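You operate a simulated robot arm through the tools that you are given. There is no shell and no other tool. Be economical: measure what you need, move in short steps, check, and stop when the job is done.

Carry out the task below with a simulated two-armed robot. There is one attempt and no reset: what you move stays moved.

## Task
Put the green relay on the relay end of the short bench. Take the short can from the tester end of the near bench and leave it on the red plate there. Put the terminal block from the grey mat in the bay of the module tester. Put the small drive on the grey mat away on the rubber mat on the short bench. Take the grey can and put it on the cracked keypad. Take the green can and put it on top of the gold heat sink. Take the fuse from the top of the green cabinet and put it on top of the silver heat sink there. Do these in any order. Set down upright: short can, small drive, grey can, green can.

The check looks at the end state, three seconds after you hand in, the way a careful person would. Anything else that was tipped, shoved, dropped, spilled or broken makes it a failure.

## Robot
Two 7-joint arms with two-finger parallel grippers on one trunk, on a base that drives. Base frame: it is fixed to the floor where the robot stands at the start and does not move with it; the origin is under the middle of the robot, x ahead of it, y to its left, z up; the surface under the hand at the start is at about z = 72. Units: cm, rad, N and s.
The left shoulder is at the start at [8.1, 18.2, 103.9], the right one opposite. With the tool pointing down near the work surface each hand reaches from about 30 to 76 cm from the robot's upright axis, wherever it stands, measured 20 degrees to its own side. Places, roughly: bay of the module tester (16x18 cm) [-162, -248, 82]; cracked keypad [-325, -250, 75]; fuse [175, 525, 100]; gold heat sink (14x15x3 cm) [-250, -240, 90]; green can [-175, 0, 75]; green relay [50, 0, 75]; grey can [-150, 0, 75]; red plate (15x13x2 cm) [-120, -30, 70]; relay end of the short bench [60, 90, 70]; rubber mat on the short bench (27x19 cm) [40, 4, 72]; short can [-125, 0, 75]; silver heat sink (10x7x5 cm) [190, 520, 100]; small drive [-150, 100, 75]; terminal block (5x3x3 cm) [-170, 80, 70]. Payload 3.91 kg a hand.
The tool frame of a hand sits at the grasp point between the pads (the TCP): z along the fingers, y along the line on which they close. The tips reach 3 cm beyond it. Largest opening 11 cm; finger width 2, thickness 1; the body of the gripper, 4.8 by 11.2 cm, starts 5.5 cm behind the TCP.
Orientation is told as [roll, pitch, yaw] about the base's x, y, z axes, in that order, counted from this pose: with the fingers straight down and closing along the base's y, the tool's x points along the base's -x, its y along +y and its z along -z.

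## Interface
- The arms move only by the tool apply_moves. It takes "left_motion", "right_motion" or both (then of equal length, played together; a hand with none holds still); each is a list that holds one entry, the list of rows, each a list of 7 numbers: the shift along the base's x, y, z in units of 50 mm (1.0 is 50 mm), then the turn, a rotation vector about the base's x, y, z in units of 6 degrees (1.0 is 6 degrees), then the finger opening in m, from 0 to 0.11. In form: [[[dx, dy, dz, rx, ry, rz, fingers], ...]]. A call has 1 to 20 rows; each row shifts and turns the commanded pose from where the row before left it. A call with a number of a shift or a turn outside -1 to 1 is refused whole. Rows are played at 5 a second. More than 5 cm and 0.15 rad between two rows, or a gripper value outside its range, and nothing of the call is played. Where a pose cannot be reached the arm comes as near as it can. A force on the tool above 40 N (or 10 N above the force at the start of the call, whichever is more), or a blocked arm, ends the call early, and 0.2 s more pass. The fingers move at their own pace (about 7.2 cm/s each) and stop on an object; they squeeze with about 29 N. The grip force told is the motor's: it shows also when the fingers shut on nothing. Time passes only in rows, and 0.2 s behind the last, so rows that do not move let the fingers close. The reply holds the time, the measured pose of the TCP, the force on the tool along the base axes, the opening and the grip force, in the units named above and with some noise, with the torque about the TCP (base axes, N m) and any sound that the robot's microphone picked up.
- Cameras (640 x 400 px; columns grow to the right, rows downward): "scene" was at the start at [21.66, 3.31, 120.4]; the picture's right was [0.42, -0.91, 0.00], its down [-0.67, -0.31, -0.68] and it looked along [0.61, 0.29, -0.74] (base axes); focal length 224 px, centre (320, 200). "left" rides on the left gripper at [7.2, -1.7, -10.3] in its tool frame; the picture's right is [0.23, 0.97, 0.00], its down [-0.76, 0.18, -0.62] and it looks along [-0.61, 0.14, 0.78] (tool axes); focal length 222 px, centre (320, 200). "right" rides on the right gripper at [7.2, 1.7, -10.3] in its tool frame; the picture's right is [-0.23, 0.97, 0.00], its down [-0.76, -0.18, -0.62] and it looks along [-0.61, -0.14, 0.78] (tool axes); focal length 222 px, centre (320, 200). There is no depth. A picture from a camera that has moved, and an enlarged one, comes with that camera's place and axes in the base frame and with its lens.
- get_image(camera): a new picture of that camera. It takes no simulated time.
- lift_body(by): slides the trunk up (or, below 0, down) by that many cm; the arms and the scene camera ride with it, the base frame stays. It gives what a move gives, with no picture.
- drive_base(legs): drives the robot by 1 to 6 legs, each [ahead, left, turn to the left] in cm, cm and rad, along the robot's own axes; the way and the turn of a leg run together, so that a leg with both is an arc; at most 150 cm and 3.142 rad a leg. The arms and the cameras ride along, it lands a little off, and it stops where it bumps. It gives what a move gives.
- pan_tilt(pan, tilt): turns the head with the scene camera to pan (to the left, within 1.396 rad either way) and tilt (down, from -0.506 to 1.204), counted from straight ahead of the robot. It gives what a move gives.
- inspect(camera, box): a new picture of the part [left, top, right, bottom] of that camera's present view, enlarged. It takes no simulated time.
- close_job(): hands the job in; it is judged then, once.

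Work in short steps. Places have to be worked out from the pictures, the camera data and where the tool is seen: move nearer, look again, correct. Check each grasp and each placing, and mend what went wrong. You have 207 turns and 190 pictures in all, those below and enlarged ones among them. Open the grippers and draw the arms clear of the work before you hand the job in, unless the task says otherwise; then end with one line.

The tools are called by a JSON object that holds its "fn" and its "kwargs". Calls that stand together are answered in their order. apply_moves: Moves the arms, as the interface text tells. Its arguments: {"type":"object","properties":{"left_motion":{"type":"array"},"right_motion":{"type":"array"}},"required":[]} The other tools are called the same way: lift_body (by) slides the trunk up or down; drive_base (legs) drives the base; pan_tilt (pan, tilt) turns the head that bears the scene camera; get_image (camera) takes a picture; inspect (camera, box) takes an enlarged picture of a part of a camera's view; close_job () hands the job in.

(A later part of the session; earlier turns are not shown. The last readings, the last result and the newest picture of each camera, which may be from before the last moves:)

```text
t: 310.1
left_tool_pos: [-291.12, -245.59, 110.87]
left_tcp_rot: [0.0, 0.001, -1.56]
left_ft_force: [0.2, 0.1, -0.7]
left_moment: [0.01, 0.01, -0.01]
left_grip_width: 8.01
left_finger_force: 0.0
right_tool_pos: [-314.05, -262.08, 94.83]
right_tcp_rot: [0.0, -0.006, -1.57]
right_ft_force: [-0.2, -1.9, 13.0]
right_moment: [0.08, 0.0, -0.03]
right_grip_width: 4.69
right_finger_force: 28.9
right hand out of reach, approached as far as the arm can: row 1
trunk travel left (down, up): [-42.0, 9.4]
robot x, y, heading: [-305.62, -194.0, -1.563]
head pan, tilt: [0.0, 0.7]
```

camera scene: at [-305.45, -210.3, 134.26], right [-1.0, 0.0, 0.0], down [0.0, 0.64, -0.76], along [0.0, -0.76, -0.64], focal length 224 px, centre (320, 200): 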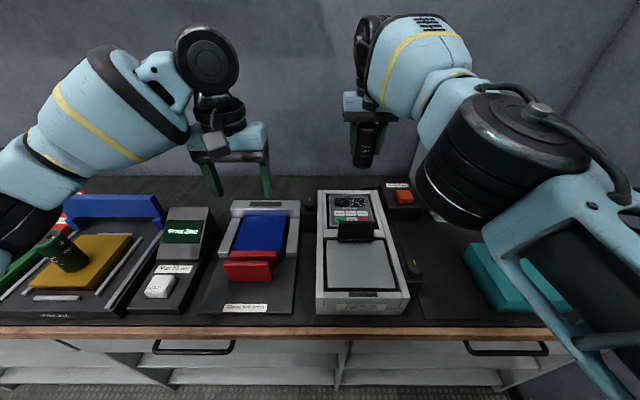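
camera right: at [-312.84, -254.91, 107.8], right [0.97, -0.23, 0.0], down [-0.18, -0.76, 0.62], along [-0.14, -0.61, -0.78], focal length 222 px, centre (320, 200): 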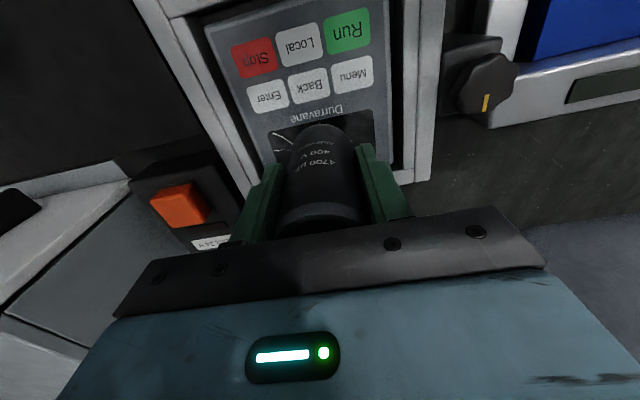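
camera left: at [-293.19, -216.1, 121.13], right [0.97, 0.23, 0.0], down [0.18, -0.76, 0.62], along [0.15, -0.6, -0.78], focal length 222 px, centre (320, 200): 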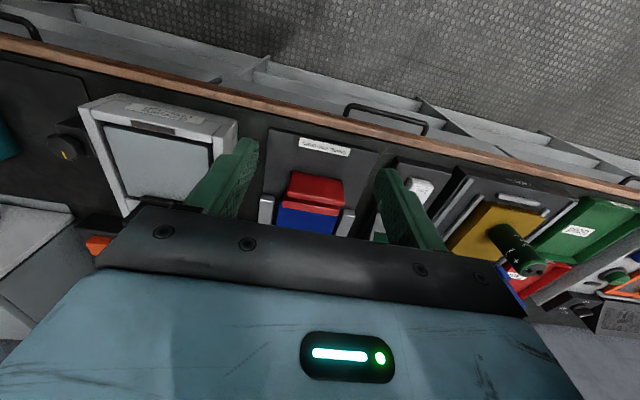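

Contact (13 N). Check the position before releasing.

{"fn": "inspect", "kwargs": {"camera": "scene", "box": [300, 160, 400, 240]}}

```text
5.00 times, centred on (350, 200) of scene
camera zoom: at [-305.51, -213.13, 134.3], right [-1.0, 0.0, 0.0], down [0.0, 0.64, -0.77], along [0.0, -0.77, -0.64], focal length 1122 px, centre (170, 200)
```

zoom: 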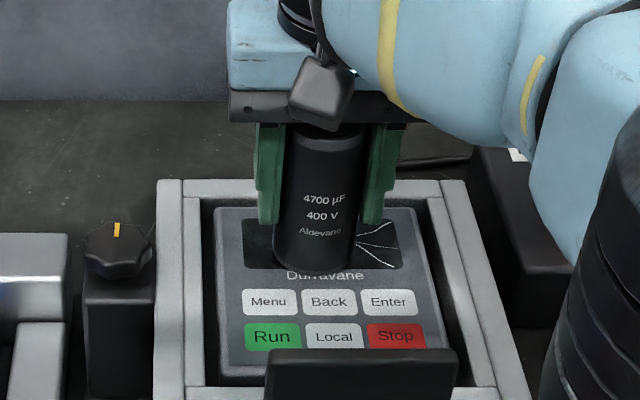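

The can is fully on the keypad. Open and rise gently.

{"fn": "apply_moves", "kwargs": {"right_motion": [[[0, 0, 0.02, 0, 0, 0, 0.02], [0, 0, 0, 0, 0, 0, 0.09], [0, 0, 0, 0, 0, 0, 0.09], [0, 0, 0.3, 0, 0, 0, 0.09], [0, 0, 0.6, 0, 0, 0, 0.09], [0, 0, 0.8, 0, 0, 0, 0.09], [0, 0, 0.8, 0, 0, 0, 0.09], [0, 0.5, 0.5, 0, 0, 0, 0.09]]]}}

{"fn": "inspect", "kwargs": {"camera": "scene", "box": [280, 130, 440, 250]}}

```text
t: 311.9
left_tool_pos: [-291.13, -245.76, 110.85]
left_tcp_rot: [0.0, 0.001, -1.561]
left_ft_force: [0.4, 0.8, -0.5]
left_moment: [0.0, 0.03, -0.01]
left_grip_width: 8.0
left_finger_force: 0.1
right_tool_pos: [-313.53, -260.54, 110.09]
right_tcp_rot: [-0.002, 0.001, -1.569]
right_ft_force: [0.6, 0.4, 0.1]
right_moment: [-0.02, 0.01, 0.0]
right_grip_width: 9.01
right_finger_force: 0.1
right hand out of reach, approached as far as the arm can: row 7, 8
trunk travel left (down, up): [-42.0, 9.4]
robot x, y, heading: [-305.66, -194.25, -1.574]
head pan, tilt: [0.0, 0.7]
```

```text
3.33 times, centred on (360, 190) of scene
camera zoom: at [-305.45, -213.14, 134.28], right [-1.0, 0.0, 0.0], down [0.0, 0.64, -0.77], along [0.0, -0.77, -0.64], focal length 748 px, centre (187, 233)
```

zoom: 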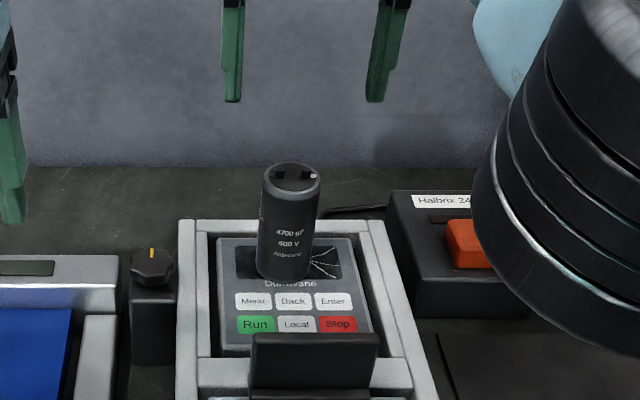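

Grey can stands on the cracked keypad. Retreat, lower the trunk, and head to the far side of the near bench near y≈75 for the mat items.

{"fn": "drive_base", "kwargs": {"legs": [[-45, 0, 0], [0, 0, 1.571], [80, 0, 0], [0, 115, 0], [0, 100, 0]]}}

{"fn": "lift_body", "kwargs": {"by": -12}}

{"fn": "apply_moves", "kwargs": {"right_motion": [[[-0.8, -0.3, 0, 0, 0, 0, 0.09], [-0.8, -0.3, 0, 0, 0, 0, 0.09], [-0.8, -0.3, 0.2, 0, 0, 0, 0.09], [-0.8, 0, 0.4, 0, 0, 0, 0.09]]]}}

{"fn": "pan_tilt", "kwargs": {"pan": 0.15, "tilt": 0.75}}

{"fn": "get_image", "kwargs": {"camera": "scene"}}

```text
t: 340.9
left_tool_pos: [-182.42, 83.22, 110.71]
left_tcp_rot: [0.0, 0.002, 0.055]
left_ft_force: [0.1, -0.2, -0.7]
left_moment: [0.02, 0.0, 0.03]
left_grip_width: 7.99
left_finger_force: 0.2
right_tool_pos: [-166.87, 61.47, 109.94]
right_tcp_rot: [-0.001, 0.002, 0.044]
right_ft_force: [-0.9, -0.1, 0.1]
right_moment: [0.01, -0.01, -0.03]
right_grip_width: 9.01
right_finger_force: 0.0
trunk travel left (down, up): [-42.0, 9.4]
robot x, y, heading: [-233.27, 66.73, 0.047]
head pan, tilt: [0.0, 0.7]
```

```text
t: 342.4
left_tool_pos: [-182.58, 83.16, 98.88]
left_tcp_rot: [0.001, 0.0, 0.055]
left_ft_force: [0.9, -1.2, -0.4]
left_moment: [0.01, 0.02, 0.0]
left_grip_width: 8.0
left_finger_force: 0.0
right_tool_pos: [-166.11, 61.55, 89.6]
right_tcp_rot: [-0.001, 0.147, 0.045]
right_ft_force: [-0.2, 0.7, 0.8]
right_moment: [0.03, 0.0, -0.01]
right_grip_width: 9.01
right_finger_force: 0.0
trunk travel left (down, up): [-30.0, 21.4]
robot x, y, heading: [-233.55, 66.9, 0.048]
head pan, tilt: [0.0, 0.7]
```

```text
t: 343.4
left_tool_pos: [-182.55, 83.24, 98.86]
left_tcp_rot: [0.0, 0.003, 0.054]
left_ft_force: [0.3, 0.0, 0.0]
left_moment: [-0.01, -0.01, 0.01]
left_grip_width: 8.04
left_finger_force: 0.1
right_tool_pos: [-166.59, 61.77, 91.56]
right_tcp_rot: [-0.003, 0.154, 0.037]
right_ft_force: [0.0, 0.0, 0.1]
right_moment: [0.0, 0.0, 0.01]
right_grip_width: 9.04
right_finger_force: 0.1
right hand out of reach, approached as far as the arm can: row 1, 2, 3, 4
trunk travel left (down, up): [-30.0, 21.4]
robot x, y, heading: [-233.47, 67.07, 0.047]
head pan, tilt: [0.0, 0.7]
```

```text
t: 344.1
left_tool_pos: [-182.49, 83.3, 98.72]
left_tcp_rot: [0.001, 0.002, 0.054]
left_ft_force: [0.5, 0.1, -0.5]
left_moment: [-0.02, -0.04, 0.01]
left_grip_width: 8.0
left_finger_force: 0.0
right_tool_pos: [-166.54, 61.93, 91.76]
right_tcp_rot: [-0.001, 0.154, 0.038]
right_ft_force: [-1.1, -0.4, 0.1]
right_moment: [0.01, -0.02, 0.0]
right_grip_width: 9.0
right_finger_force: 0.0
trunk travel left (down, up): [-30.0, 21.4]
robot x, y, heading: [-233.32, 66.83, 0.045]
head pan, tilt: [0.15, 0.75]
```

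```text
73 pictures are left
camera scene: at [-210.79, 68.97, 121.02], right [0.19, -0.98, 0.0], down [-0.67, -0.13, -0.73], along [0.72, 0.14, -0.68], focal length 224 px, centre (320, 200)
```

scene: 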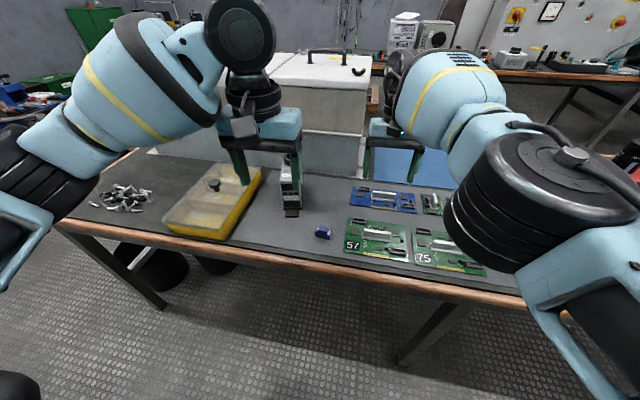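

The right arm is at a reach limit with a slight pitch. I'll draw it up and back and level it.

{"fn": "apply_moves", "kwargs": {"right_motion": [[[-0.5, -0.3, 0.7, 0, 0, 0, 0.09], [-0.5, -0.3, 0.7, 0, 0, 0, 0.09], [-0.5, -0.3, 0.5, 0, 0, 0, 0.09], [-0.6, -0.3, 0.3, 0, 0, 0, 0.09], [-0.6, 0, 0, 0, 0, 0, 0.09], [0, 0, 0, 0, 0, 0, 0.09]]]}}

```text
t: 345.5
left_tool_pos: [-182.45, 83.29, 98.9]
left_tcp_rot: [0.0, 0.002, 0.055]
left_ft_force: [-0.3, -0.1, -0.7]
left_moment: [0.01, 0.03, 0.0]
left_grip_width: 8.01
left_finger_force: 0.0
right_tool_pos: [-168.3, 59.85, 104.15]
right_tcp_rot: [0.0, 0.147, 0.045]
right_ft_force: [-0.6, -0.6, 0.3]
right_moment: [0.01, 0.0, -0.03]
right_grip_width: 8.98
right_finger_force: 0.0
right hand out of reach, approached as far as the arm can: row 1, 2, 3, 4, 5
trunk travel left (down, up): [-30.0, 21.4]
robot x, y, heading: [-233.21, 67.19, 0.043]
head pan, tilt: [0.15, 0.75]
```

Try levelling the pitch first while moving outward to the right.

{"fn": "apply_moves", "kwargs": {"right_motion": [[[0, -0.5, 0, 0, -0.7, 0, 0.09], [0, -0.5, 0, 0, -0.7, 0, 0.09], [0, -0.5, 0, 0, 0, 0, 0.09], [-0.4, -0.5, 0, 0, 0, 0, 0.09], [-0.5, -0.3, 0, 0, 0, 0, 0.09], [-0.5, 0, 0, 0, 0, 0, 0.09], [-0.5, 0, 0, 0, 0, 0, 0.09], [0, 0, 0, 0, 0, 0, 0.09]]]}}

{"fn": "get_image", "kwargs": {"camera": "scene"}}

```text
t: 347.3
left_tool_pos: [-182.61, 83.27, 98.77]
left_tcp_rot: [0.0, 0.002, 0.055]
left_ft_force: [1.0, 0.1, -0.3]
left_moment: [-0.01, -0.03, -0.03]
left_grip_width: 8.0
left_finger_force: 0.1
right_tool_pos: [-177.7, 48.3, 104.05]
right_tcp_rot: [-0.008, 0.001, 0.045]
right_ft_force: [0.5, 0.7, 0.2]
right_moment: [-0.02, 0.01, 0.03]
right_grip_width: 9.02
right_finger_force: 0.1
trunk travel left (down, up): [-30.0, 21.4]
robot x, y, heading: [-233.14, 66.75, 0.049]
head pan, tilt: [0.15, 0.75]
```

```text
72 pictures are left
camera scene: at [-210.77, 68.99, 121.01], right [0.2, -0.98, 0.0], down [-0.67, -0.13, -0.73], along [0.72, 0.14, -0.68], focal length 224 px, centre (320, 200)
```

scene: 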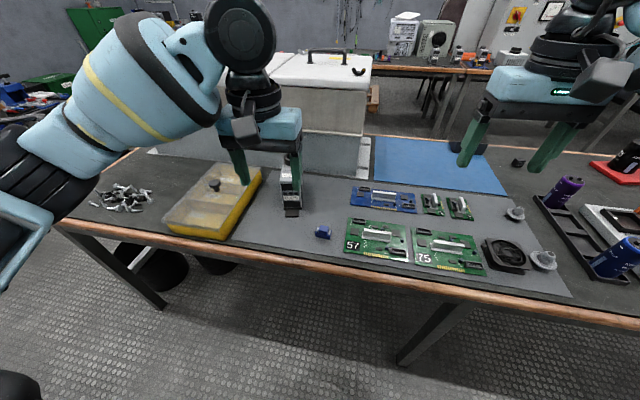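

Right arm recovered. Straighten up and drive 17 ahead, 15 left so the block suits the right hand and the drive the left.

{"fn": "drive_base", "kwargs": {"legs": [[0, 0, -0.047], [17, 15, 0]]}}

{"fn": "pan_tilt", "kwargs": {"pan": 0.0, "tilt": 0.85}}

{"fn": "get_image", "kwargs": {"camera": "scene"}}

{"fn": "get_image", "kwargs": {"camera": "left"}}

```text
t: 349.7
left_tool_pos: [-164.94, 95.97, 98.8]
left_tcp_rot: [0.0, 0.003, 0.01]
left_ft_force: [0.5, -0.3, 0.1]
left_moment: [0.02, -0.01, -0.02]
left_grip_width: 8.01
left_finger_force: 0.0
right_tool_pos: [-161.56, 60.85, 104.16]
right_tcp_rot: [-0.008, 0.001, -0.001]
right_ft_force: [-0.6, -0.4, 0.8]
right_moment: [0.0, -0.01, 0.01]
right_grip_width: 9.0
right_finger_force: 0.1
trunk travel left (down, up): [-30.0, 21.4]
robot x, y, heading: [-216.47, 81.49, 0.003]
head pan, tilt: [0.15, 0.75]
```

```text
t: 350.4
left_tool_pos: [-164.83, 95.91, 98.83]
left_tcp_rot: [0.0, 0.001, 0.011]
left_ft_force: [-0.4, -0.4, 0.1]
left_moment: [-0.03, 0.0, 0.0]
left_grip_width: 7.99
left_finger_force: 0.1
right_tool_pos: [-161.53, 60.81, 104.07]
right_tcp_rot: [-0.01, 0.003, 0.0]
right_ft_force: [0.6, 0.4, -0.3]
right_moment: [0.01, -0.01, 0.01]
right_grip_width: 9.03
right_finger_force: 0.1
trunk travel left (down, up): [-30.0, 21.4]
robot x, y, heading: [-216.69, 81.95, 0.007]
head pan, tilt: [0.0, 0.85]
```

```text
71 pictures are left
camera scene: at [-194.16, 81.72, 120.22], right [0.0, -1.0, 0.0], down [-0.75, 0.0, -0.66], along [0.66, 0.0, -0.75], focal length 224 px, centre (320, 200)
```

scene: 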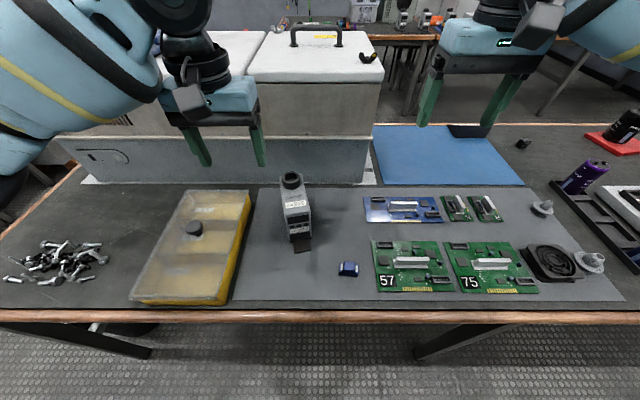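

```text
70 pictures are left
camera left: at [-172.12, 94.26, 109.18], right [-0.24, 0.97, 0.0], down [0.76, 0.18, 0.62], along [0.6, 0.15, -0.78], focal length 222 px, centre (320, 200)
```

left: 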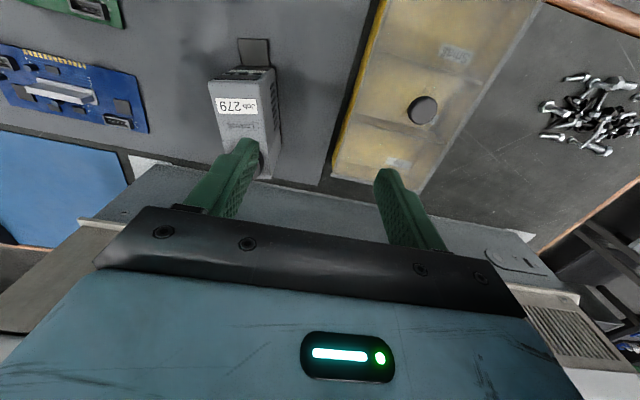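

Zoom on the drive and block.

{"fn": "inspect", "kwargs": {"camera": "scene", "box": [250, 160, 390, 290]}}

{"fn": "inspect", "kwargs": {"camera": "left", "box": [180, 20, 340, 190]}}

```text
3.08 times, centred on (320, 225) of scene
camera zoom: at [-194.16, 81.72, 120.22], right [0.0, -1.0, 0.0], down [-0.75, 0.0, -0.66], along [0.66, 0.0, -0.75], focal length 691 px, centre (320, 123)
```

zoom: 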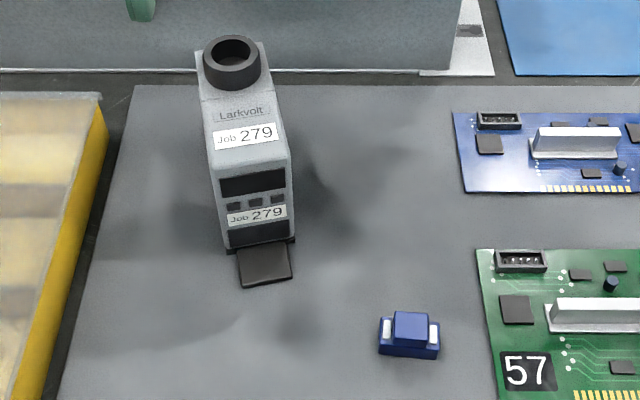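

```text
2.35 times, centred on (260, 105) of left
camera zoom: at [-172.12, 94.26, 109.18], right [-0.24, 0.97, 0.0], down [0.76, 0.18, 0.62], along [0.6, 0.15, -0.78], focal length 523 px, centre (461, 424)
```

zoom: 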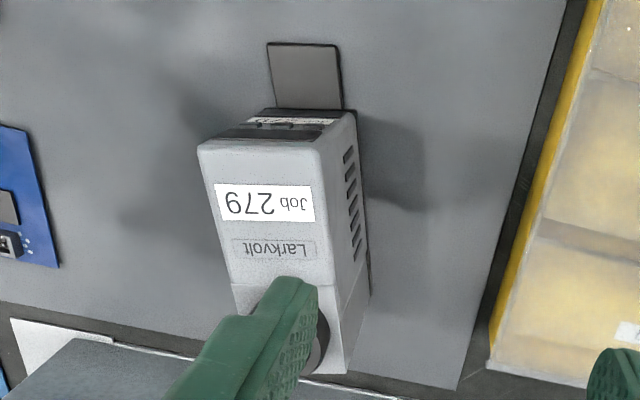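

The drive (Job 279) stands at about x -165…-154, y 84–90, yawed ≈8°, top ≈83 with a ring to ≈86. I'll position the left hand above it with matching yaw.

{"fn": "apply_moves", "kwargs": {"left_motion": [[[0.5, -0.8, 0, 0, 0, 0.7, 0.09], [0.55, -0.85, 0, 0, 0, 0.6, 0.09], [0, 0, -0.4, 0, 0, 0, 0.09], [0, 0, 0, 0, 0, 0, 0.09]]]}}

{"fn": "get_image", "kwargs": {"camera": "left"}}

{"fn": "inspect", "kwargs": {"camera": "scene", "box": [230, 120, 370, 240]}}

```text
refused: row 2 steps farther than a row can; nothing moved
```

```text
67 pictures are left
camera left: at [-172.12, 94.26, 109.18], right [-0.24, 0.97, 0.0], down [0.76, 0.18, 0.62], along [0.6, 0.15, -0.78], focal length 222 px, centre (320, 200)
```

left: 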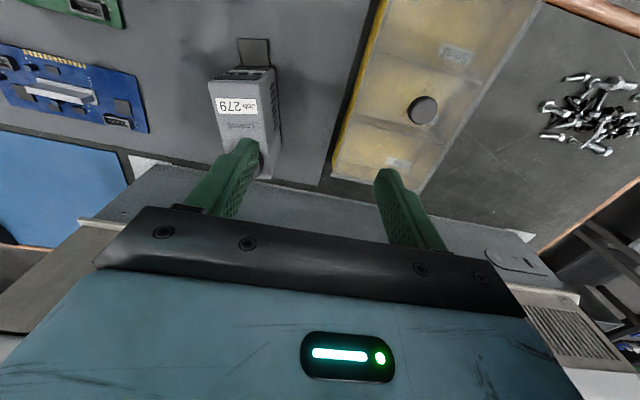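

```text
3.33 times, centred on (300, 180) of scene
camera zoom: at [-194.16, 81.72, 120.22], right [0.0, -1.0, 0.0], down [-0.75, 0.0, -0.66], along [0.66, 0.0, -0.75], focal length 748 px, centre (387, 267)
```

zoom: 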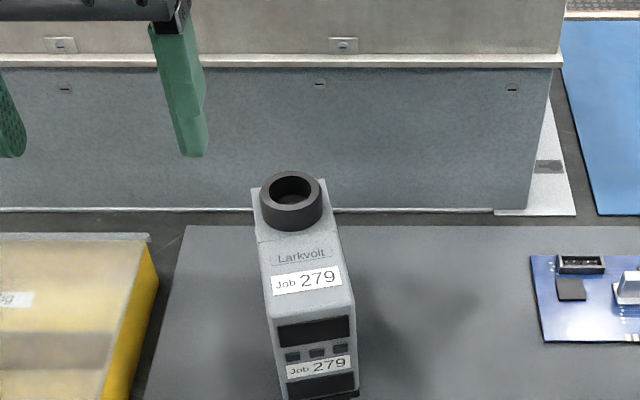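

The step was too long; I'll split it into three rows.

{"fn": "apply_moves", "kwargs": {"left_motion": [[[0.35, -0.57, 0, 0, 0, 0.5, 0.09], [0.35, -0.57, 0, 0, 0, 0.5, 0.09], [0.35, -0.56, 0, 0, 0, 0.3, 0.09], [0, 0, -0.4, 0, 0, 0, 0.09], [0, 0, 0, 0, 0, 0, 0.09]]]}}

{"fn": "get_image", "kwargs": {"camera": "left"}}

```text
t: 351.6
left_tool_pos: [-159.7, 87.46, 96.82]
left_tcp_rot: [0.002, 0.0, 0.148]
left_ft_force: [-0.5, -0.7, 0.5]
left_moment: [0.01, -0.02, -0.01]
left_grip_width: 9.01
left_finger_force: 0.0
right_tool_pos: [-161.53, 60.71, 104.17]
right_tcp_rot: [-0.009, 0.0, 0.001]
right_ft_force: [-0.1, -0.5, -0.1]
right_moment: [0.02, 0.0, 0.0]
right_grip_width: 9.0
right_finger_force: 0.0
trunk travel left (down, up): [-30.0, 21.4]
robot x, y, heading: [-216.61, 81.6, 0.007]
head pan, tilt: [0.0, 0.85]
```

```text
65 pictures are left
camera left: at [-166.51, 84.77, 107.18], right [-0.37, 0.93, 0.0], down [0.73, 0.29, 0.62], along [0.58, 0.23, -0.78], focal length 222 px, centre (320, 200)
```

left: 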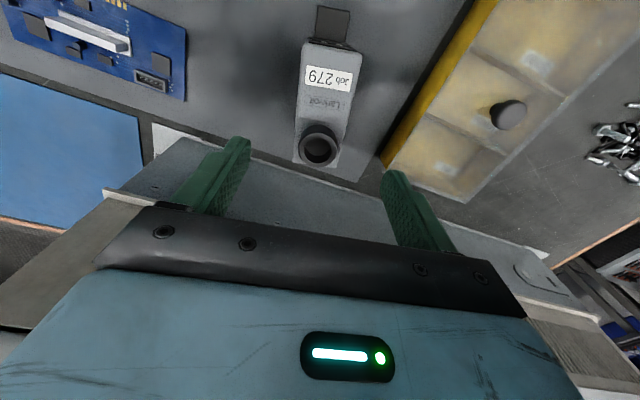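

Drive yaw is nearer 13°, centre ≈ (-159.7, 87.9). Add 5° yaw and descend to z≈81.8 (palm just above the ring).

{"fn": "apply_moves", "kwargs": {"left_motion": [[[-0.08, 0.07, -0.3, 0, 0, 0.8, 0.09], [0, 0, -0.8, 0, 0, 0, 0.09], [0, 0, -0.8, 0, 0, 0, 0.09], [0, 0, -0.7, 0, 0, 0, 0.09], [0, 0, -0.4, 0, 0, 0, 0.09], [0, 0, 0, 0, 0, 0, 0.09]]]}}

{"fn": "get_image", "kwargs": {"camera": "left"}}

{"fn": "inspect", "kwargs": {"camera": "scene", "box": [230, 120, 370, 250]}}

```text
t: 353.0
left_tool_pos: [-159.94, 87.82, 81.74]
left_tcp_rot: [-0.001, 0.002, 0.228]
left_ft_force: [0.1, 0.0, 0.2]
left_moment: [-0.02, -0.04, 0.0]
left_grip_width: 9.01
left_finger_force: 0.0
right_tool_pos: [-161.59, 60.87, 104.1]
right_tcp_rot: [-0.008, -0.001, 0.0]
right_ft_force: [-0.4, -0.5, 0.7]
right_moment: [0.01, 0.01, 0.04]
right_grip_width: 9.0
right_finger_force: 0.0
trunk travel left (down, up): [-30.0, 21.4]
robot x, y, heading: [-216.73, 81.68, 0.003]
head pan, tilt: [0.0, 0.85]
```

```text
64 pictures are left
camera left: at [-166.51, 84.61, 92.08], right [-0.44, 0.9, 0.0], down [0.7, 0.35, 0.62], along [0.56, 0.28, -0.78], focal length 222 px, centre (320, 200)
```

left: 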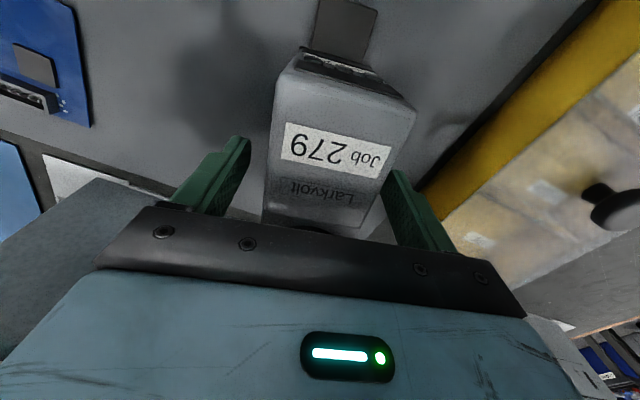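

```text
3.08 times, centred on (300, 185) of scene
camera zoom: at [-194.16, 81.71, 120.22], right [0.0, -1.0, 0.0], down [-0.75, 0.0, -0.66], along [0.66, 0.0, -0.75], focal length 691 px, centre (382, 246)
```

zoom: 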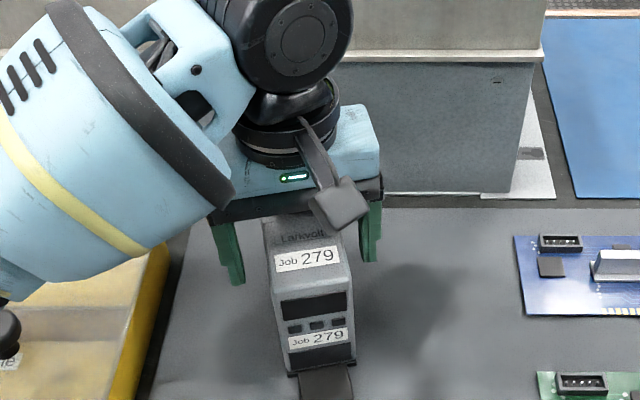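

Yaw matches well. Close on the drive.

{"fn": "apply_moves", "kwargs": {"left_motion": [[[0, 0, 0, 0, 0, 0, 0.03], [0, 0, 0, 0, 0, 0, 0.03], [0, 0, 0, 0, 0, 0, 0.03], [0, 0, 0.2, 0, 0, 0, 0.03], [0, 0, 0.3, 0, 0, 0, 0.03], [0, 0, 0, 0, 0, 0, 0.03]]]}}

{"fn": "get_image", "kwargs": {"camera": "scene"}}

```text
t: 354.4
left_tool_pos: [-160.03, 87.97, 84.11]
left_tcp_rot: [0.002, 0.0, 0.231]
left_ft_force: [0.3, 0.6, -5.7]
left_moment: [0.03, 0.03, 0.0]
left_grip_width: 5.58
left_finger_force: 28.8
right_tool_pos: [-161.57, 60.73, 104.04]
right_tcp_rot: [-0.009, 0.002, 0.001]
right_ft_force: [0.4, -1.3, 0.7]
right_moment: [0.02, 0.03, 0.05]
right_grip_width: 9.01
right_finger_force: 0.0
trunk travel left (down, up): [-30.0, 21.4]
robot x, y, heading: [-216.5, 81.58, 0.002]
head pan, tilt: [0.0, 0.85]
```

```text
62 pictures are left
camera scene: at [-194.1, 81.72, 120.2], right [0.0, -1.0, 0.0], down [-0.75, 0.0, -0.66], along [0.66, 0.0, -0.75], focal length 224 px, centre (320, 200)
```

scene: 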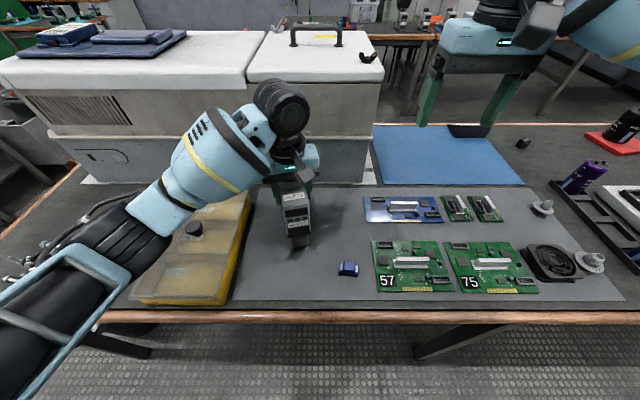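

Drive is held upright. Lift it high and back, then look at the block with the right camera.

{"fn": "apply_moves", "kwargs": {"left_motion": [[[0, 0, 0.8, 0, 0, 0, 0.03], [0, 0, 0.9, 0, 0, 0, 0.03], [0, 0, 0.9, 0, 0, 0, 0.03], [0, 0, 0.9, 0, 0, 0, 0.03], [-0.5, 0.6, 0.5, 0, 0, 0, 0.03], [-0.5, 0.6, 0.5, 0, 0, 0, 0.03], [0, 0, 0, 0, 0, 0, 0.03]]], "right_motion": [[[-0.2, 0, -0.2, 0, 0, 0, 0.09], [-0.5, 0.4, -0.4, 0, 0, 0, 0.09], [-0.5, 0.6, -0.5, 0, 0, 0, 0.09], [-0.5, 0.7, -0.3, 0, 0, 0, 0.09], [-0.4, 0.7, 0, 0.1, 0, 0, 0.09], [0, 0.5, 0, 0, 0, 0, 0.09], [0, 0, 0, 0, 0, 0, 0.09]]]}}

{"fn": "get_image", "kwargs": {"camera": "right"}}

```text
t: 356.0
left_tool_pos: [-164.99, 93.79, 106.69]
left_tcp_rot: [0.003, 0.003, 0.229]
left_ft_force: [-0.7, -0.2, -5.5]
left_moment: [-0.01, 0.02, -0.02]
left_grip_width: 5.59
left_finger_force: 28.5
right_tool_pos: [-171.9, 75.42, 97.1]
right_tcp_rot: [0.001, 0.002, 0.001]
right_ft_force: [-1.1, 0.8, -0.1]
right_moment: [0.0, 0.0, -0.02]
right_grip_width: 9.0
right_finger_force: 0.1
trunk travel left (down, up): [-30.0, 21.4]
robot x, y, heading: [-216.61, 82.09, 0.006]
head pan, tilt: [0.0, 0.85]
```

```text
61 pictures are left
camera right: at [-179.28, 76.99, 107.46], right [0.23, 0.97, 0.0], down [0.76, -0.18, 0.62], along [0.61, -0.14, -0.78], focal length 222 px, centre (320, 200)
```

right: 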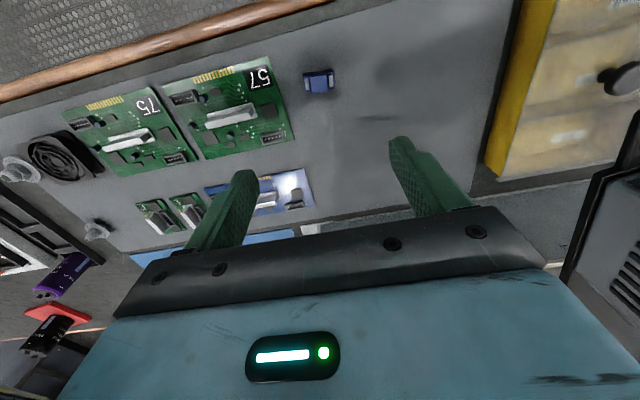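

Block at (-173.2, 75.4), long axis along y, with PCB edge at y≈70. Open to 7 cm, descend to z≈76.3 and look.

{"fn": "apply_moves", "kwargs": {"right_motion": [[[-0.26, 0, -0.5, 0, 0, 0, 0.069], [0, 0, -0.9, 0, 0, 0, 0.069], [0, 0, -0.9, 0, 0, 0, 0.069], [0, 0, -0.9, 0, 0, 0, 0.069], [0, 0, -0.7, 0, 0, 0, 0.069], [0, 0, -0.25, 0, 0, 0, 0.069], [0, 0, 0, 0, 0, 0, 0.069]]]}}

{"fn": "get_image", "kwargs": {"camera": "right"}}

```text
t: 357.6
left_tool_pos: [-164.9, 93.89, 106.73]
left_tcp_rot: [0.001, 0.002, 0.23]
left_ft_force: [-0.5, 0.0, -6.1]
left_moment: [0.02, 0.03, 0.01]
left_grip_width: 5.58
left_finger_force: 29.0
right_tool_pos: [-173.28, 75.32, 76.14]
right_tcp_rot: [0.001, 0.004, 0.0]
right_ft_force: [0.3, -0.7, 0.4]
right_moment: [-0.04, -0.02, -0.03]
right_grip_width: 6.92
right_finger_force: 0.1
trunk travel left (down, up): [-30.0, 21.4]
robot x, y, heading: [-216.38, 81.52, 0.004]
head pan, tilt: [0.0, 0.85]
```

```text
60 pictures are left
camera right: at [-180.62, 76.99, 86.51], right [0.23, 0.97, 0.0], down [0.76, -0.18, 0.62], along [0.61, -0.14, -0.78], focal length 222 px, centre (320, 200)
```

right: 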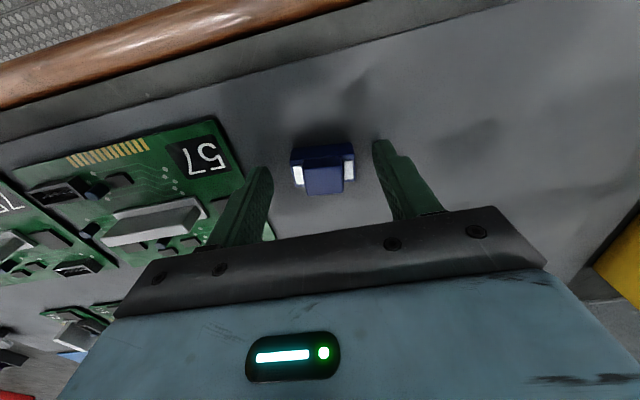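

Centred. Lower 4 mm and close.

{"fn": "apply_moves", "kwargs": {"right_motion": [[[0, 0, -0.1, 0, 0, 0, 0.069], [0, 0, 0, 0, 0, 0, 0.03], [0, 0, 0, 0, 0, 0, 0.02], [0, 0, 0, 0, 0, 0, 0.02], [0, 0, 0, 0, 0, 0, 0.02]]]}}

```text
t: 358.8
left_tool_pos: [-164.89, 93.84, 106.81]
left_tcp_rot: [0.001, 0.002, 0.231]
left_ft_force: [-0.3, -0.3, -5.4]
left_moment: [0.0, 0.03, 0.02]
left_grip_width: 5.6
left_finger_force: 28.6
right_tool_pos: [-173.21, 75.29, 75.74]
right_tcp_rot: [0.002, 0.003, 0.002]
right_ft_force: [0.6, -0.8, -0.4]
right_moment: [0.0, 0.01, -0.01]
right_grip_width: 4.05
right_finger_force: 28.2
trunk travel left (down, up): [-30.0, 21.4]
robot x, y, heading: [-216.24, 81.47, 0.005]
head pan, tilt: [0.0, 0.85]
```

Gripped at 4.05 cm. Lift it and check.

{"fn": "apply_moves", "kwargs": {"right_motion": [[[0, 0, 0.2, 0, 0, 0, 0.02], [0, 0, 0.4, 0, 0, 0, 0.02], [0, 0, 0.8, 0, 0, 0, 0.02], [0, 0, 0.9, 0, 0, 0, 0.02], [0, -0.4, 0.9, 0, 0, 0, 0.02], [0, -0.4, 0.9, 0, 0, 0, 0.02], [0, -0.4, 0.9, 0, 0, 0, 0.02], [0, -0.4, 0.5, 0, 0, 0, 0.02]]]}}

{"fn": "get_image", "kwargs": {"camera": "right"}}

{"fn": "get_image", "kwargs": {"camera": "scene"}}

```text
t: 360.6
left_tool_pos: [-165.07, 93.68, 106.74]
left_tcp_rot: [0.003, 0.003, 0.23]
left_ft_force: [0.2, 0.7, -5.8]
left_moment: [-0.01, 0.04, 0.01]
left_grip_width: 5.55
left_finger_force: 29.3
right_tool_pos: [-173.31, 67.3, 103.38]
right_tcp_rot: [0.001, 0.002, 0.002]
right_ft_force: [-0.7, -0.5, -0.2]
right_moment: [0.03, 0.0, 0.02]
right_grip_width: 4.04
right_finger_force: 29.4
trunk travel left (down, up): [-30.0, 21.4]
robot x, y, heading: [-216.8, 81.7, 0.002]
head pan, tilt: [0.0, 0.85]
```

```text
59 pictures are left
camera right: at [-180.69, 68.97, 113.72], right [0.23, 0.97, 0.0], down [0.76, -0.18, 0.62], along [0.61, -0.14, -0.78], focal length 222 px, centre (320, 200)
```

right: 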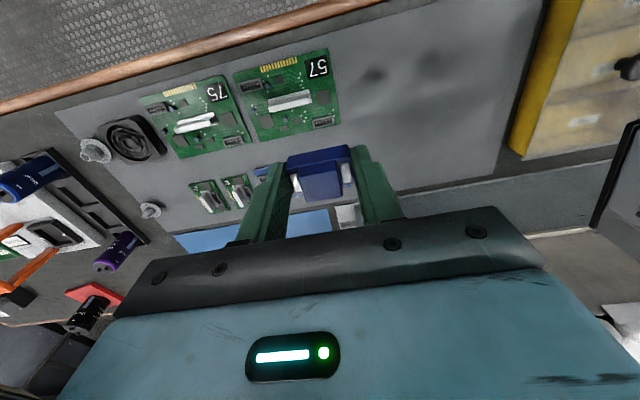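

```text
58 pictures are left
camera scene: at [-194.14, 81.69, 120.21], right [0.0, -1.0, 0.0], down [-0.75, 0.0, -0.66], along [0.66, 0.0, -0.75], focal length 224 px, centre (320, 200)
```

scene: 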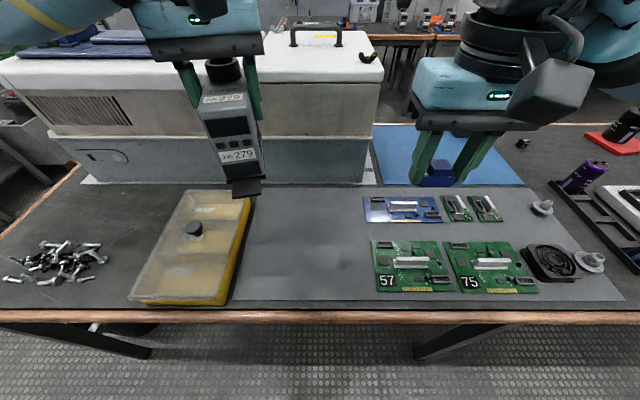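

Both items are held. Drive to the module tester: back off, go down to y≈-140, turn to face the counter, and shift to x≈-155.

{"fn": "drive_base", "kwargs": {"legs": [[-20, 0, 0], [0, -112, 0], [0, -112, 0], [0, 0, -1.571], [0, 80, 0]]}}

{"fn": "pan_tilt", "kwargs": {"pan": 0.0, "tilt": 0.6}}

{"fn": "get_image", "kwargs": {"camera": "scene"}}

```text
t: 392.7
left_tool_pos: [-145.16, -198.31, 106.75]
left_tcp_rot: [0.001, 0.001, -1.354]
left_ft_force: [0.3, -0.1, -5.7]
left_moment: [0.04, 0.03, 0.0]
left_grip_width: 5.57
left_finger_force: 29.3
right_tool_pos: [-171.43, -189.7, 103.25]
right_tcp_rot: [0.002, 0.002, -1.584]
right_ft_force: [-0.1, 0.4, -0.7]
right_moment: [0.01, 0.0, 0.05]
right_grip_width: 4.03
right_finger_force: 29.0
trunk travel left (down, up): [-30.0, 21.4]
robot x, y, heading: [-156.08, -146.68, -1.583]
head pan, tilt: [0.0, 0.85]
```

```text
t: 393.5
left_tool_pos: [-145.22, -198.14, 106.7]
left_tcp_rot: [0.003, 0.002, -1.354]
left_ft_force: [-0.2, 0.5, -5.9]
left_moment: [0.06, 0.01, 0.02]
left_grip_width: 5.6
left_finger_force: 28.9
right_tool_pos: [-171.47, -189.56, 103.32]
right_tcp_rot: [0.002, 0.002, -1.583]
right_ft_force: [0.5, 1.0, -0.3]
right_moment: [-0.02, -0.02, 0.0]
right_grip_width: 4.07
right_finger_force: 29.2
trunk travel left (down, up): [-30.0, 21.4]
robot x, y, heading: [-156.58, -147.18, -1.583]
head pan, tilt: [0.0, 0.6]
```

```text
57 pictures are left
camera scene: at [-156.84, -170.09, 122.29], right [-1.0, 0.01, 0.0], down [0.01, 0.57, -0.82], along [-0.01, -0.82, -0.57], focal length 224 px, centre (320, 200)
```

scene: 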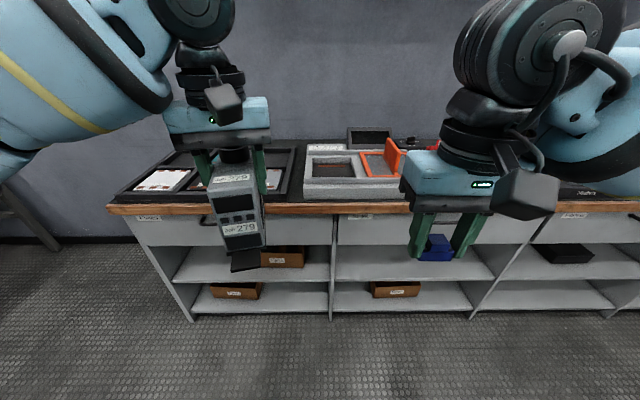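

Raise the trunk 14 cm, drive 22 cm closer, and look down at the module tester.

{"fn": "lift_body", "kwargs": {"by": 14}}

{"fn": "drive_base", "kwargs": {"legs": [[24, 0, 0.012]]}}

{"fn": "pan_tilt", "kwargs": {"pan": 0.0, "tilt": 0.8}}

{"fn": "get_image", "kwargs": {"camera": "scene"}}

{"fn": "get_image", "kwargs": {"camera": "right"}}

```text
t: 395.1
left_tool_pos: [-145.07, -198.32, 120.72]
left_tcp_rot: [0.003, 0.003, -1.355]
left_ft_force: [-0.5, -0.3, -5.6]
left_moment: [0.04, 0.01, 0.0]
left_grip_width: 5.59
left_finger_force: 29.2
right_tool_pos: [-171.4, -189.72, 117.29]
right_tcp_rot: [0.002, 0.004, -1.584]
right_ft_force: [0.1, -0.4, -0.8]
right_moment: [0.03, 0.0, 0.0]
right_grip_width: 4.06
right_finger_force: 29.4
trunk travel left (down, up): [-44.0, 7.4]
robot x, y, heading: [-156.41, -147.15, -1.581]
head pan, tilt: [0.0, 0.6]
```

```text
t: 396.9
left_tool_pos: [-144.5, -222.11, 120.84]
left_tcp_rot: [0.002, 0.003, -1.341]
left_ft_force: [-0.5, 0.1, -4.8]
left_moment: [0.04, 0.02, 0.02]
left_grip_width: 5.61
left_finger_force: 29.4
right_tool_pos: [-170.99, -213.82, 117.31]
right_tcp_rot: [0.001, 0.001, -1.57]
right_ft_force: [0.4, 0.0, -0.1]
right_moment: [0.01, 0.01, -0.03]
right_grip_width: 4.09
right_finger_force: 28.8
trunk travel left (down, up): [-44.0, 7.4]
robot x, y, heading: [-156.48, -170.45, -1.565]
head pan, tilt: [0.0, 0.6]
```

```text
t: 397.6
left_tool_pos: [-144.56, -222.24, 120.71]
left_tcp_rot: [0.002, 0.001, -1.342]
left_ft_force: [0.2, -0.9, -6.6]
left_moment: [0.03, 0.01, 0.01]
left_grip_width: 5.6
left_finger_force: 29.2
right_tool_pos: [-170.95, -213.93, 117.29]
right_tcp_rot: [0.001, 0.001, -1.569]
right_ft_force: [0.3, 0.2, -0.2]
right_moment: [-0.01, 0.0, 0.0]
right_grip_width: 4.04
right_finger_force: 28.9
trunk travel left (down, up): [-44.0, 7.4]
robot x, y, heading: [-156.54, -170.62, -1.567]
head pan, tilt: [0.0, 0.799]
```

```text
56 pictures are left
camera scene: at [-156.65, -188.11, 135.88], right [-1.0, 0.0, 0.0], down [0.0, 0.72, -0.7], along [0.0, -0.7, -0.72], focal length 224 px, centre (320, 200)
```

scene: 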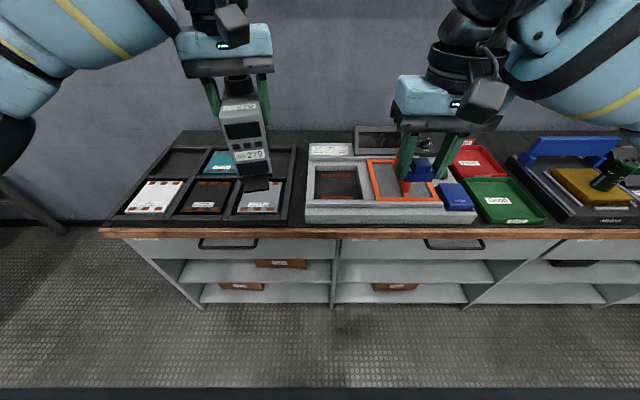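

```text
55 pictures are left
camera right: at [-169.47, -206.7, 127.66], right [0.97, -0.23, 0.0], down [-0.18, -0.76, 0.62], along [-0.14, -0.61, -0.78], focal length 222 px, centre (320, 200)
```

right: 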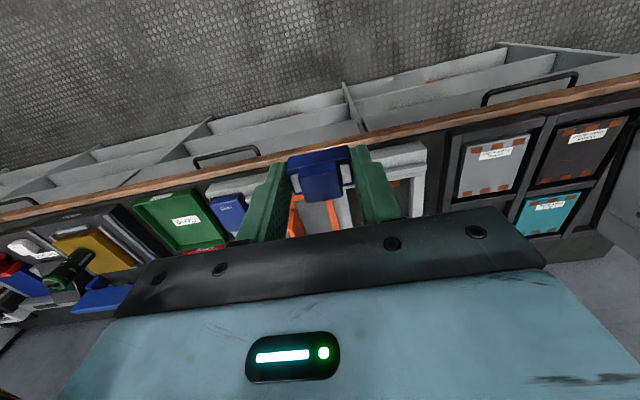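

Zoom on the tester to identify the bay.

{"fn": "inspect", "kwargs": {"camera": "scene", "box": [295, 110, 485, 235]}}

```text
3.20 times, centred on (390, 172) of scene
camera zoom: at [-156.65, -188.11, 135.88], right [-1.0, 0.0, 0.0], down [0.0, 0.72, -0.7], along [0.0, -0.7, -0.72], focal length 718 px, centre (96, 288)
```

zoom: 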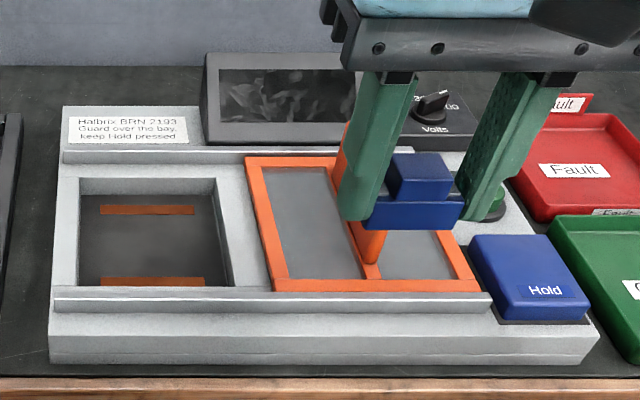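

The bay is the recessed pocket with orange contacts, centre ≈ (-162.6, -248.8). I'll drive 16 cm ahead and bring the block over it.

{"fn": "drive_base", "kwargs": {"legs": [[16, 0, 0]]}}

{"fn": "apply_moves", "kwargs": {"right_motion": [[[0.4, -0.8, 0, 0, 0, 0, 0.02], [0.4, -0.8, 0, 0, 0, 0, 0.02], [0.5, -0.8, 0, 0, 0, 0, 0.02], [0.4, -0.8, 0, 0, 0, 0, 0.02], [0, -0.5, -0.6, 0, 0, 0, 0.02], [0, 0, -0.8, 0, 0, 0, 0.02], [0, 0, -0.8, 0, 0, 0, 0.02], [0, 0, -0.8, 0, 0, 0, 0.02], [0, 0, 0, 0, 0, 0, 0.02]]]}}

{"fn": "inspect", "kwargs": {"camera": "scene", "box": [240, 130, 440, 290]}}

{"fn": "get_image", "kwargs": {"camera": "right"}}

```text
t: 399.1
left_tool_pos: [-144.56, -237.95, 120.69]
left_tcp_rot: [0.001, 0.002, -1.343]
left_ft_force: [0.4, 0.3, -5.4]
left_moment: [0.04, 0.02, 0.0]
left_grip_width: 5.59
left_finger_force: 29.1
right_tool_pos: [-170.95, -229.6, 117.31]
right_tcp_rot: [0.001, -0.001, -1.572]
right_ft_force: [-0.3, -0.5, -0.2]
right_moment: [0.04, -0.01, 0.0]
right_grip_width: 4.06
right_finger_force: 28.5
trunk travel left (down, up): [-44.0, 7.4]
robot x, y, heading: [-156.71, -186.45, -1.566]
head pan, tilt: [0.0, 0.799]
```

```text
t: 401.1
left_tool_pos: [-144.61, -237.92, 120.71]
left_tcp_rot: [0.002, 0.002, -1.345]
left_ft_force: [-0.1, 0.9, -5.6]
left_moment: [0.04, 0.01, 0.01]
left_grip_width: 5.58
left_finger_force: 29.3
right_tool_pos: [-162.53, -248.1, 102.39]
right_tcp_rot: [0.003, 0.001, -1.571]
right_ft_force: [-0.1, 0.1, -0.5]
right_moment: [0.02, -0.02, 0.0]
right_grip_width: 4.09
right_finger_force: 29.4
trunk travel left (down, up): [-44.0, 7.4]
robot x, y, heading: [-156.88, -186.28, -1.571]
head pan, tilt: [0.0, 0.799]
```

```text
2.50 times, centred on (340, 210) of scene
camera zoom: at [-156.63, -203.77, 135.89], right [-1.0, 0.0, 0.0], down [0.0, 0.72, -0.7], along [0.0, -0.7, -0.72], focal length 561 px, centre (270, 175)
```

zoom: 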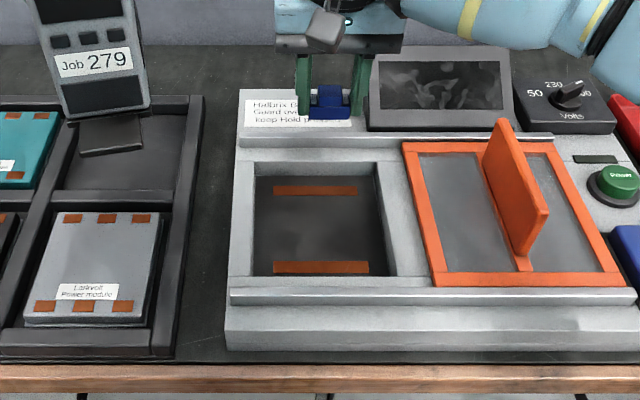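

```text
52 pictures are left
camera right: at [-160.96, -240.9, 112.71], right [0.97, -0.23, 0.0], down [-0.18, -0.76, 0.62], along [-0.14, -0.61, -0.78], focal length 222 px, centre (320, 200)
```

right: 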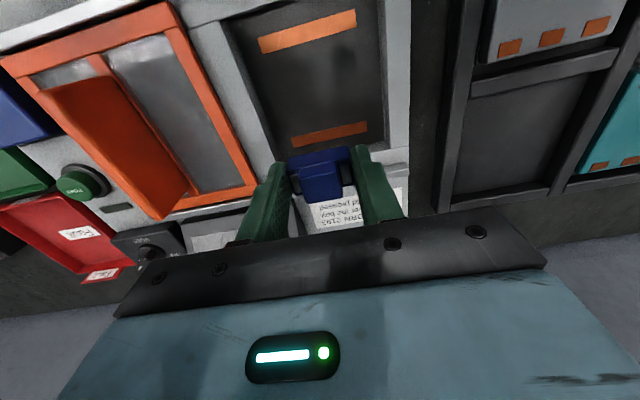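

Bay floor centre ≈ (-162.3, -247.1, 82.5). Shift 1 cm and lower.

{"fn": "apply_moves", "kwargs": {"right_motion": [[[0.04, 0.2, -0.6, 0, 0, 0, 0.02], [0, 0, -0.8, 0, 0, 0, 0.02], [0, 0, -0.8, 0, 0, 0, 0.02], [0, 0, -0.6, 0, 0, 0, 0.02], [0, 0, -0.3, 0, 0, 0, 0.02], [0, 0, -0.1, 0, 0, 0, 0.02], [0, 0, 0, 0, 0, 0, 0.02]]]}}

{"fn": "inspect", "kwargs": {"camera": "scene", "box": [280, 170, 400, 260]}}

```text
t: 402.7
left_tool_pos: [-144.62, -238.01, 120.77]
left_tcp_rot: [0.002, 0.002, -1.344]
left_ft_force: [-0.4, 0.8, -6.1]
left_moment: [0.03, 0.02, 0.0]
left_grip_width: 5.59
left_finger_force: 28.6
right_tool_pos: [-162.47, -246.95, 86.29]
right_tcp_rot: [0.002, 0.002, -1.568]
right_ft_force: [0.2, -0.3, -0.7]
right_moment: [0.01, 0.05, 0.03]
right_grip_width: 4.09
right_finger_force: 28.9
trunk travel left (down, up): [-44.0, 7.4]
robot x, y, heading: [-156.57, -186.39, -1.566]
head pan, tilt: [0.0, 0.799]
```

```text
4.44 times, centred on (340, 215) of scene
camera zoom: at [-156.65, -203.82, 135.88], right [-1.0, 0.0, 0.0], down [0.0, 0.72, -0.7], along [0.0, -0.7, -0.72], focal length 998 px, centre (231, 133)
```

zoom: 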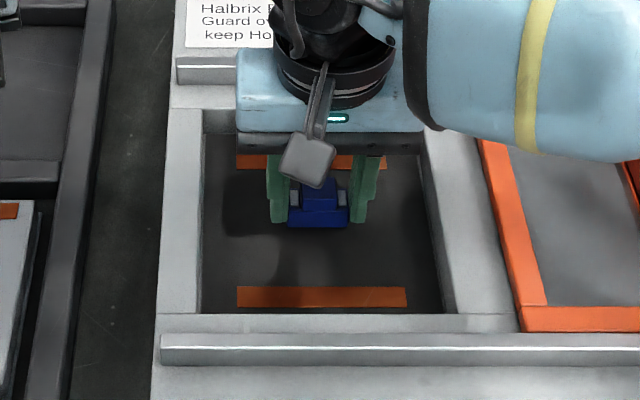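

Still some air below. Lower in small steps until contact.

{"fn": "apply_moves", "kwargs": {"right_motion": [[[0, 0, -0.1, 0, 0, 0, 0.02], [0, 0, -0.08, 0, 0, 0, 0.02], [0, 0, -0.06, 0, 0, 0, 0.02], [0, 0, 0, 0, 0, 0, 0.02]]]}}

```text
t: 403.7
left_tool_pos: [-144.64, -237.89, 120.78]
left_tcp_rot: [0.003, 0.003, -1.342]
left_ft_force: [0.3, 0.6, -5.9]
left_moment: [0.02, 0.02, 0.03]
left_grip_width: 5.59
left_finger_force: 28.8
right_tool_pos: [-162.42, -247.1, 85.23]
right_tcp_rot: [0.001, -0.001, -1.57]
right_ft_force: [-1.6, -0.4, 5.2]
right_moment: [0.0, 0.09, 0.0]
right_grip_width: 4.07
right_finger_force: 28.8
trunk travel left (down, up): [-44.0, 7.4]
robot x, y, heading: [-156.53, -186.41, -1.567]
head pan, tilt: [0.0, 0.799]
```

Light contact (5 N). Open and rise, then check.

{"fn": "apply_moves", "kwargs": {"right_motion": [[[0, 0, 0, 0, 0, 0, 0.06], [0, 0, 0, 0, 0, 0, 0.06], [0, 0, 0.3, 0, 0, 0, 0.06], [0, 0, 0.8, 0, 0, 0, 0.06], [0, 0, 0.9, 0, 0, 0, 0.06], [0, 0, 0.9, 0, 0, 0, 0.06], [0, 0.6, 0.7, 0, 0, 0, 0.06], [-0.4, 0.8, 0.3, 0, 0, 0, 0.06], [-0.4, 0.8, 0, 0, 0, 0, 0.06]]]}}

{"fn": "inspect", "kwargs": {"camera": "scene", "box": [260, 150, 420, 270]}}

```text
t: 405.7
left_tool_pos: [-144.67, -237.97, 120.59]
left_tcp_rot: [0.002, 0.0, -1.345]
left_ft_force: [-0.1, -0.4, -5.0]
left_moment: [0.05, 0.03, 0.03]
left_grip_width: 5.6
left_finger_force: 29.2
right_tool_pos: [-166.46, -235.87, 104.57]
right_tcp_rot: [0.003, -0.001, -1.573]
right_ft_force: [-0.2, 0.2, -0.3]
right_moment: [0.0, -0.02, -0.03]
right_grip_width: 5.99
right_finger_force: 0.0
trunk travel left (down, up): [-44.0, 7.4]
robot x, y, heading: [-156.59, -185.82, -1.563]
head pan, tilt: [0.0, 0.799]
```

```text
3.33 times, centred on (340, 210) of scene
camera zoom: at [-156.73, -203.74, 135.89], right [-1.0, 0.0, 0.0], down [0.0, 0.72, -0.7], along [0.0, -0.7, -0.72], focal length 748 px, centre (253, 167)
```

zoom: 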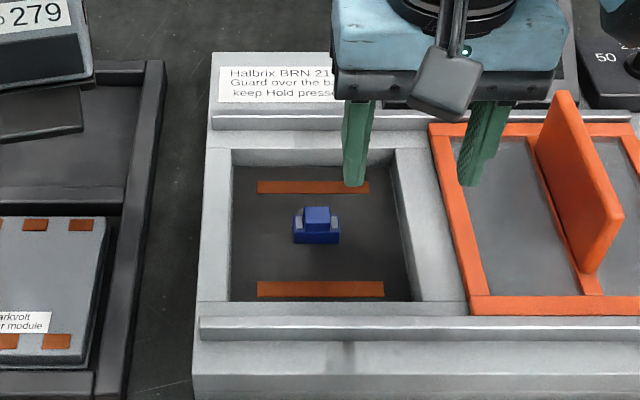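

Block is in the bay. Last: carry the drive to the short bench — back out, go to x≈-55, turn to face +x, and go up to y≈0.

{"fn": "drive_base", "kwargs": {"legs": [[-38, 0, 0], [0, 100, 0], [0, 0, 1.566], [0, 80, 0], [0, 74, 0], [30, 0, 0]]}}

{"fn": "pan_tilt", "kwargs": {"pan": 0.0, "tilt": 0.75}}

{"fn": "get_image", "kwargs": {"camera": "scene"}}

```text
t: 435.8
left_tool_pos: [24.93, 17.57, 120.72]
left_tcp_rot: [0.002, 0.001, 0.215]
left_ft_force: [0.4, -0.3, -5.5]
left_moment: [0.02, 0.07, 0.01]
left_grip_width: 5.58
left_finger_force: 29.1
right_tool_pos: [22.69, -4.24, 104.57]
right_tcp_rot: [0.002, -0.001, -0.009]
right_ft_force: [0.4, 0.5, 0.0]
right_moment: [0.01, 0.0, 0.01]
right_grip_width: 6.0
right_finger_force: 0.0
trunk travel left (down, up): [-44.0, 7.4]
robot x, y, heading: [-26.8, 6.0, -0.007]
head pan, tilt: [0.0, 0.799]
```

```text
t: 436.4
left_tool_pos: [24.87, 17.49, 120.72]
left_tcp_rot: [0.001, 0.003, 0.216]
left_ft_force: [1.1, 0.9, -5.9]
left_moment: [0.01, 0.05, 0.04]
left_grip_width: 5.62
left_finger_force: 28.8
right_tool_pos: [22.68, -4.3, 104.53]
right_tcp_rot: [0.002, 0.0, -0.009]
right_ft_force: [0.3, -0.7, 1.0]
right_moment: [0.0, 0.01, -0.02]
right_grip_width: 6.0
right_finger_force: 0.2
trunk travel left (down, up): [-44.0, 7.4]
robot x, y, heading: [-26.86, 6.06, -0.01]
head pan, tilt: [0.0, 0.75]
```

```text
49 pictures are left
camera scene: at [-9.26, 5.88, 136.27], right [-0.01, -1.0, 0.0], down [-0.68, 0.01, -0.73], along [0.73, -0.01, -0.68], focal length 224 px, centre (320, 200)
```

scene: 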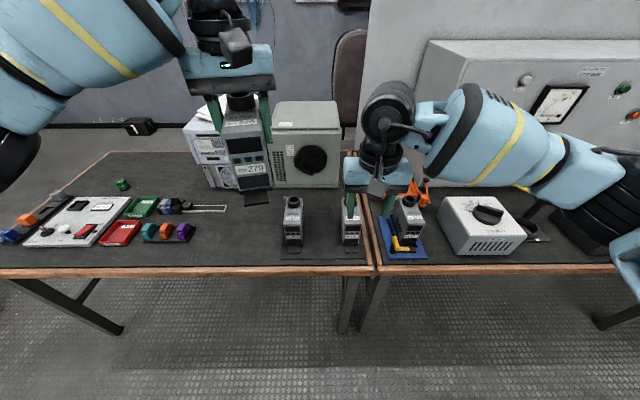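

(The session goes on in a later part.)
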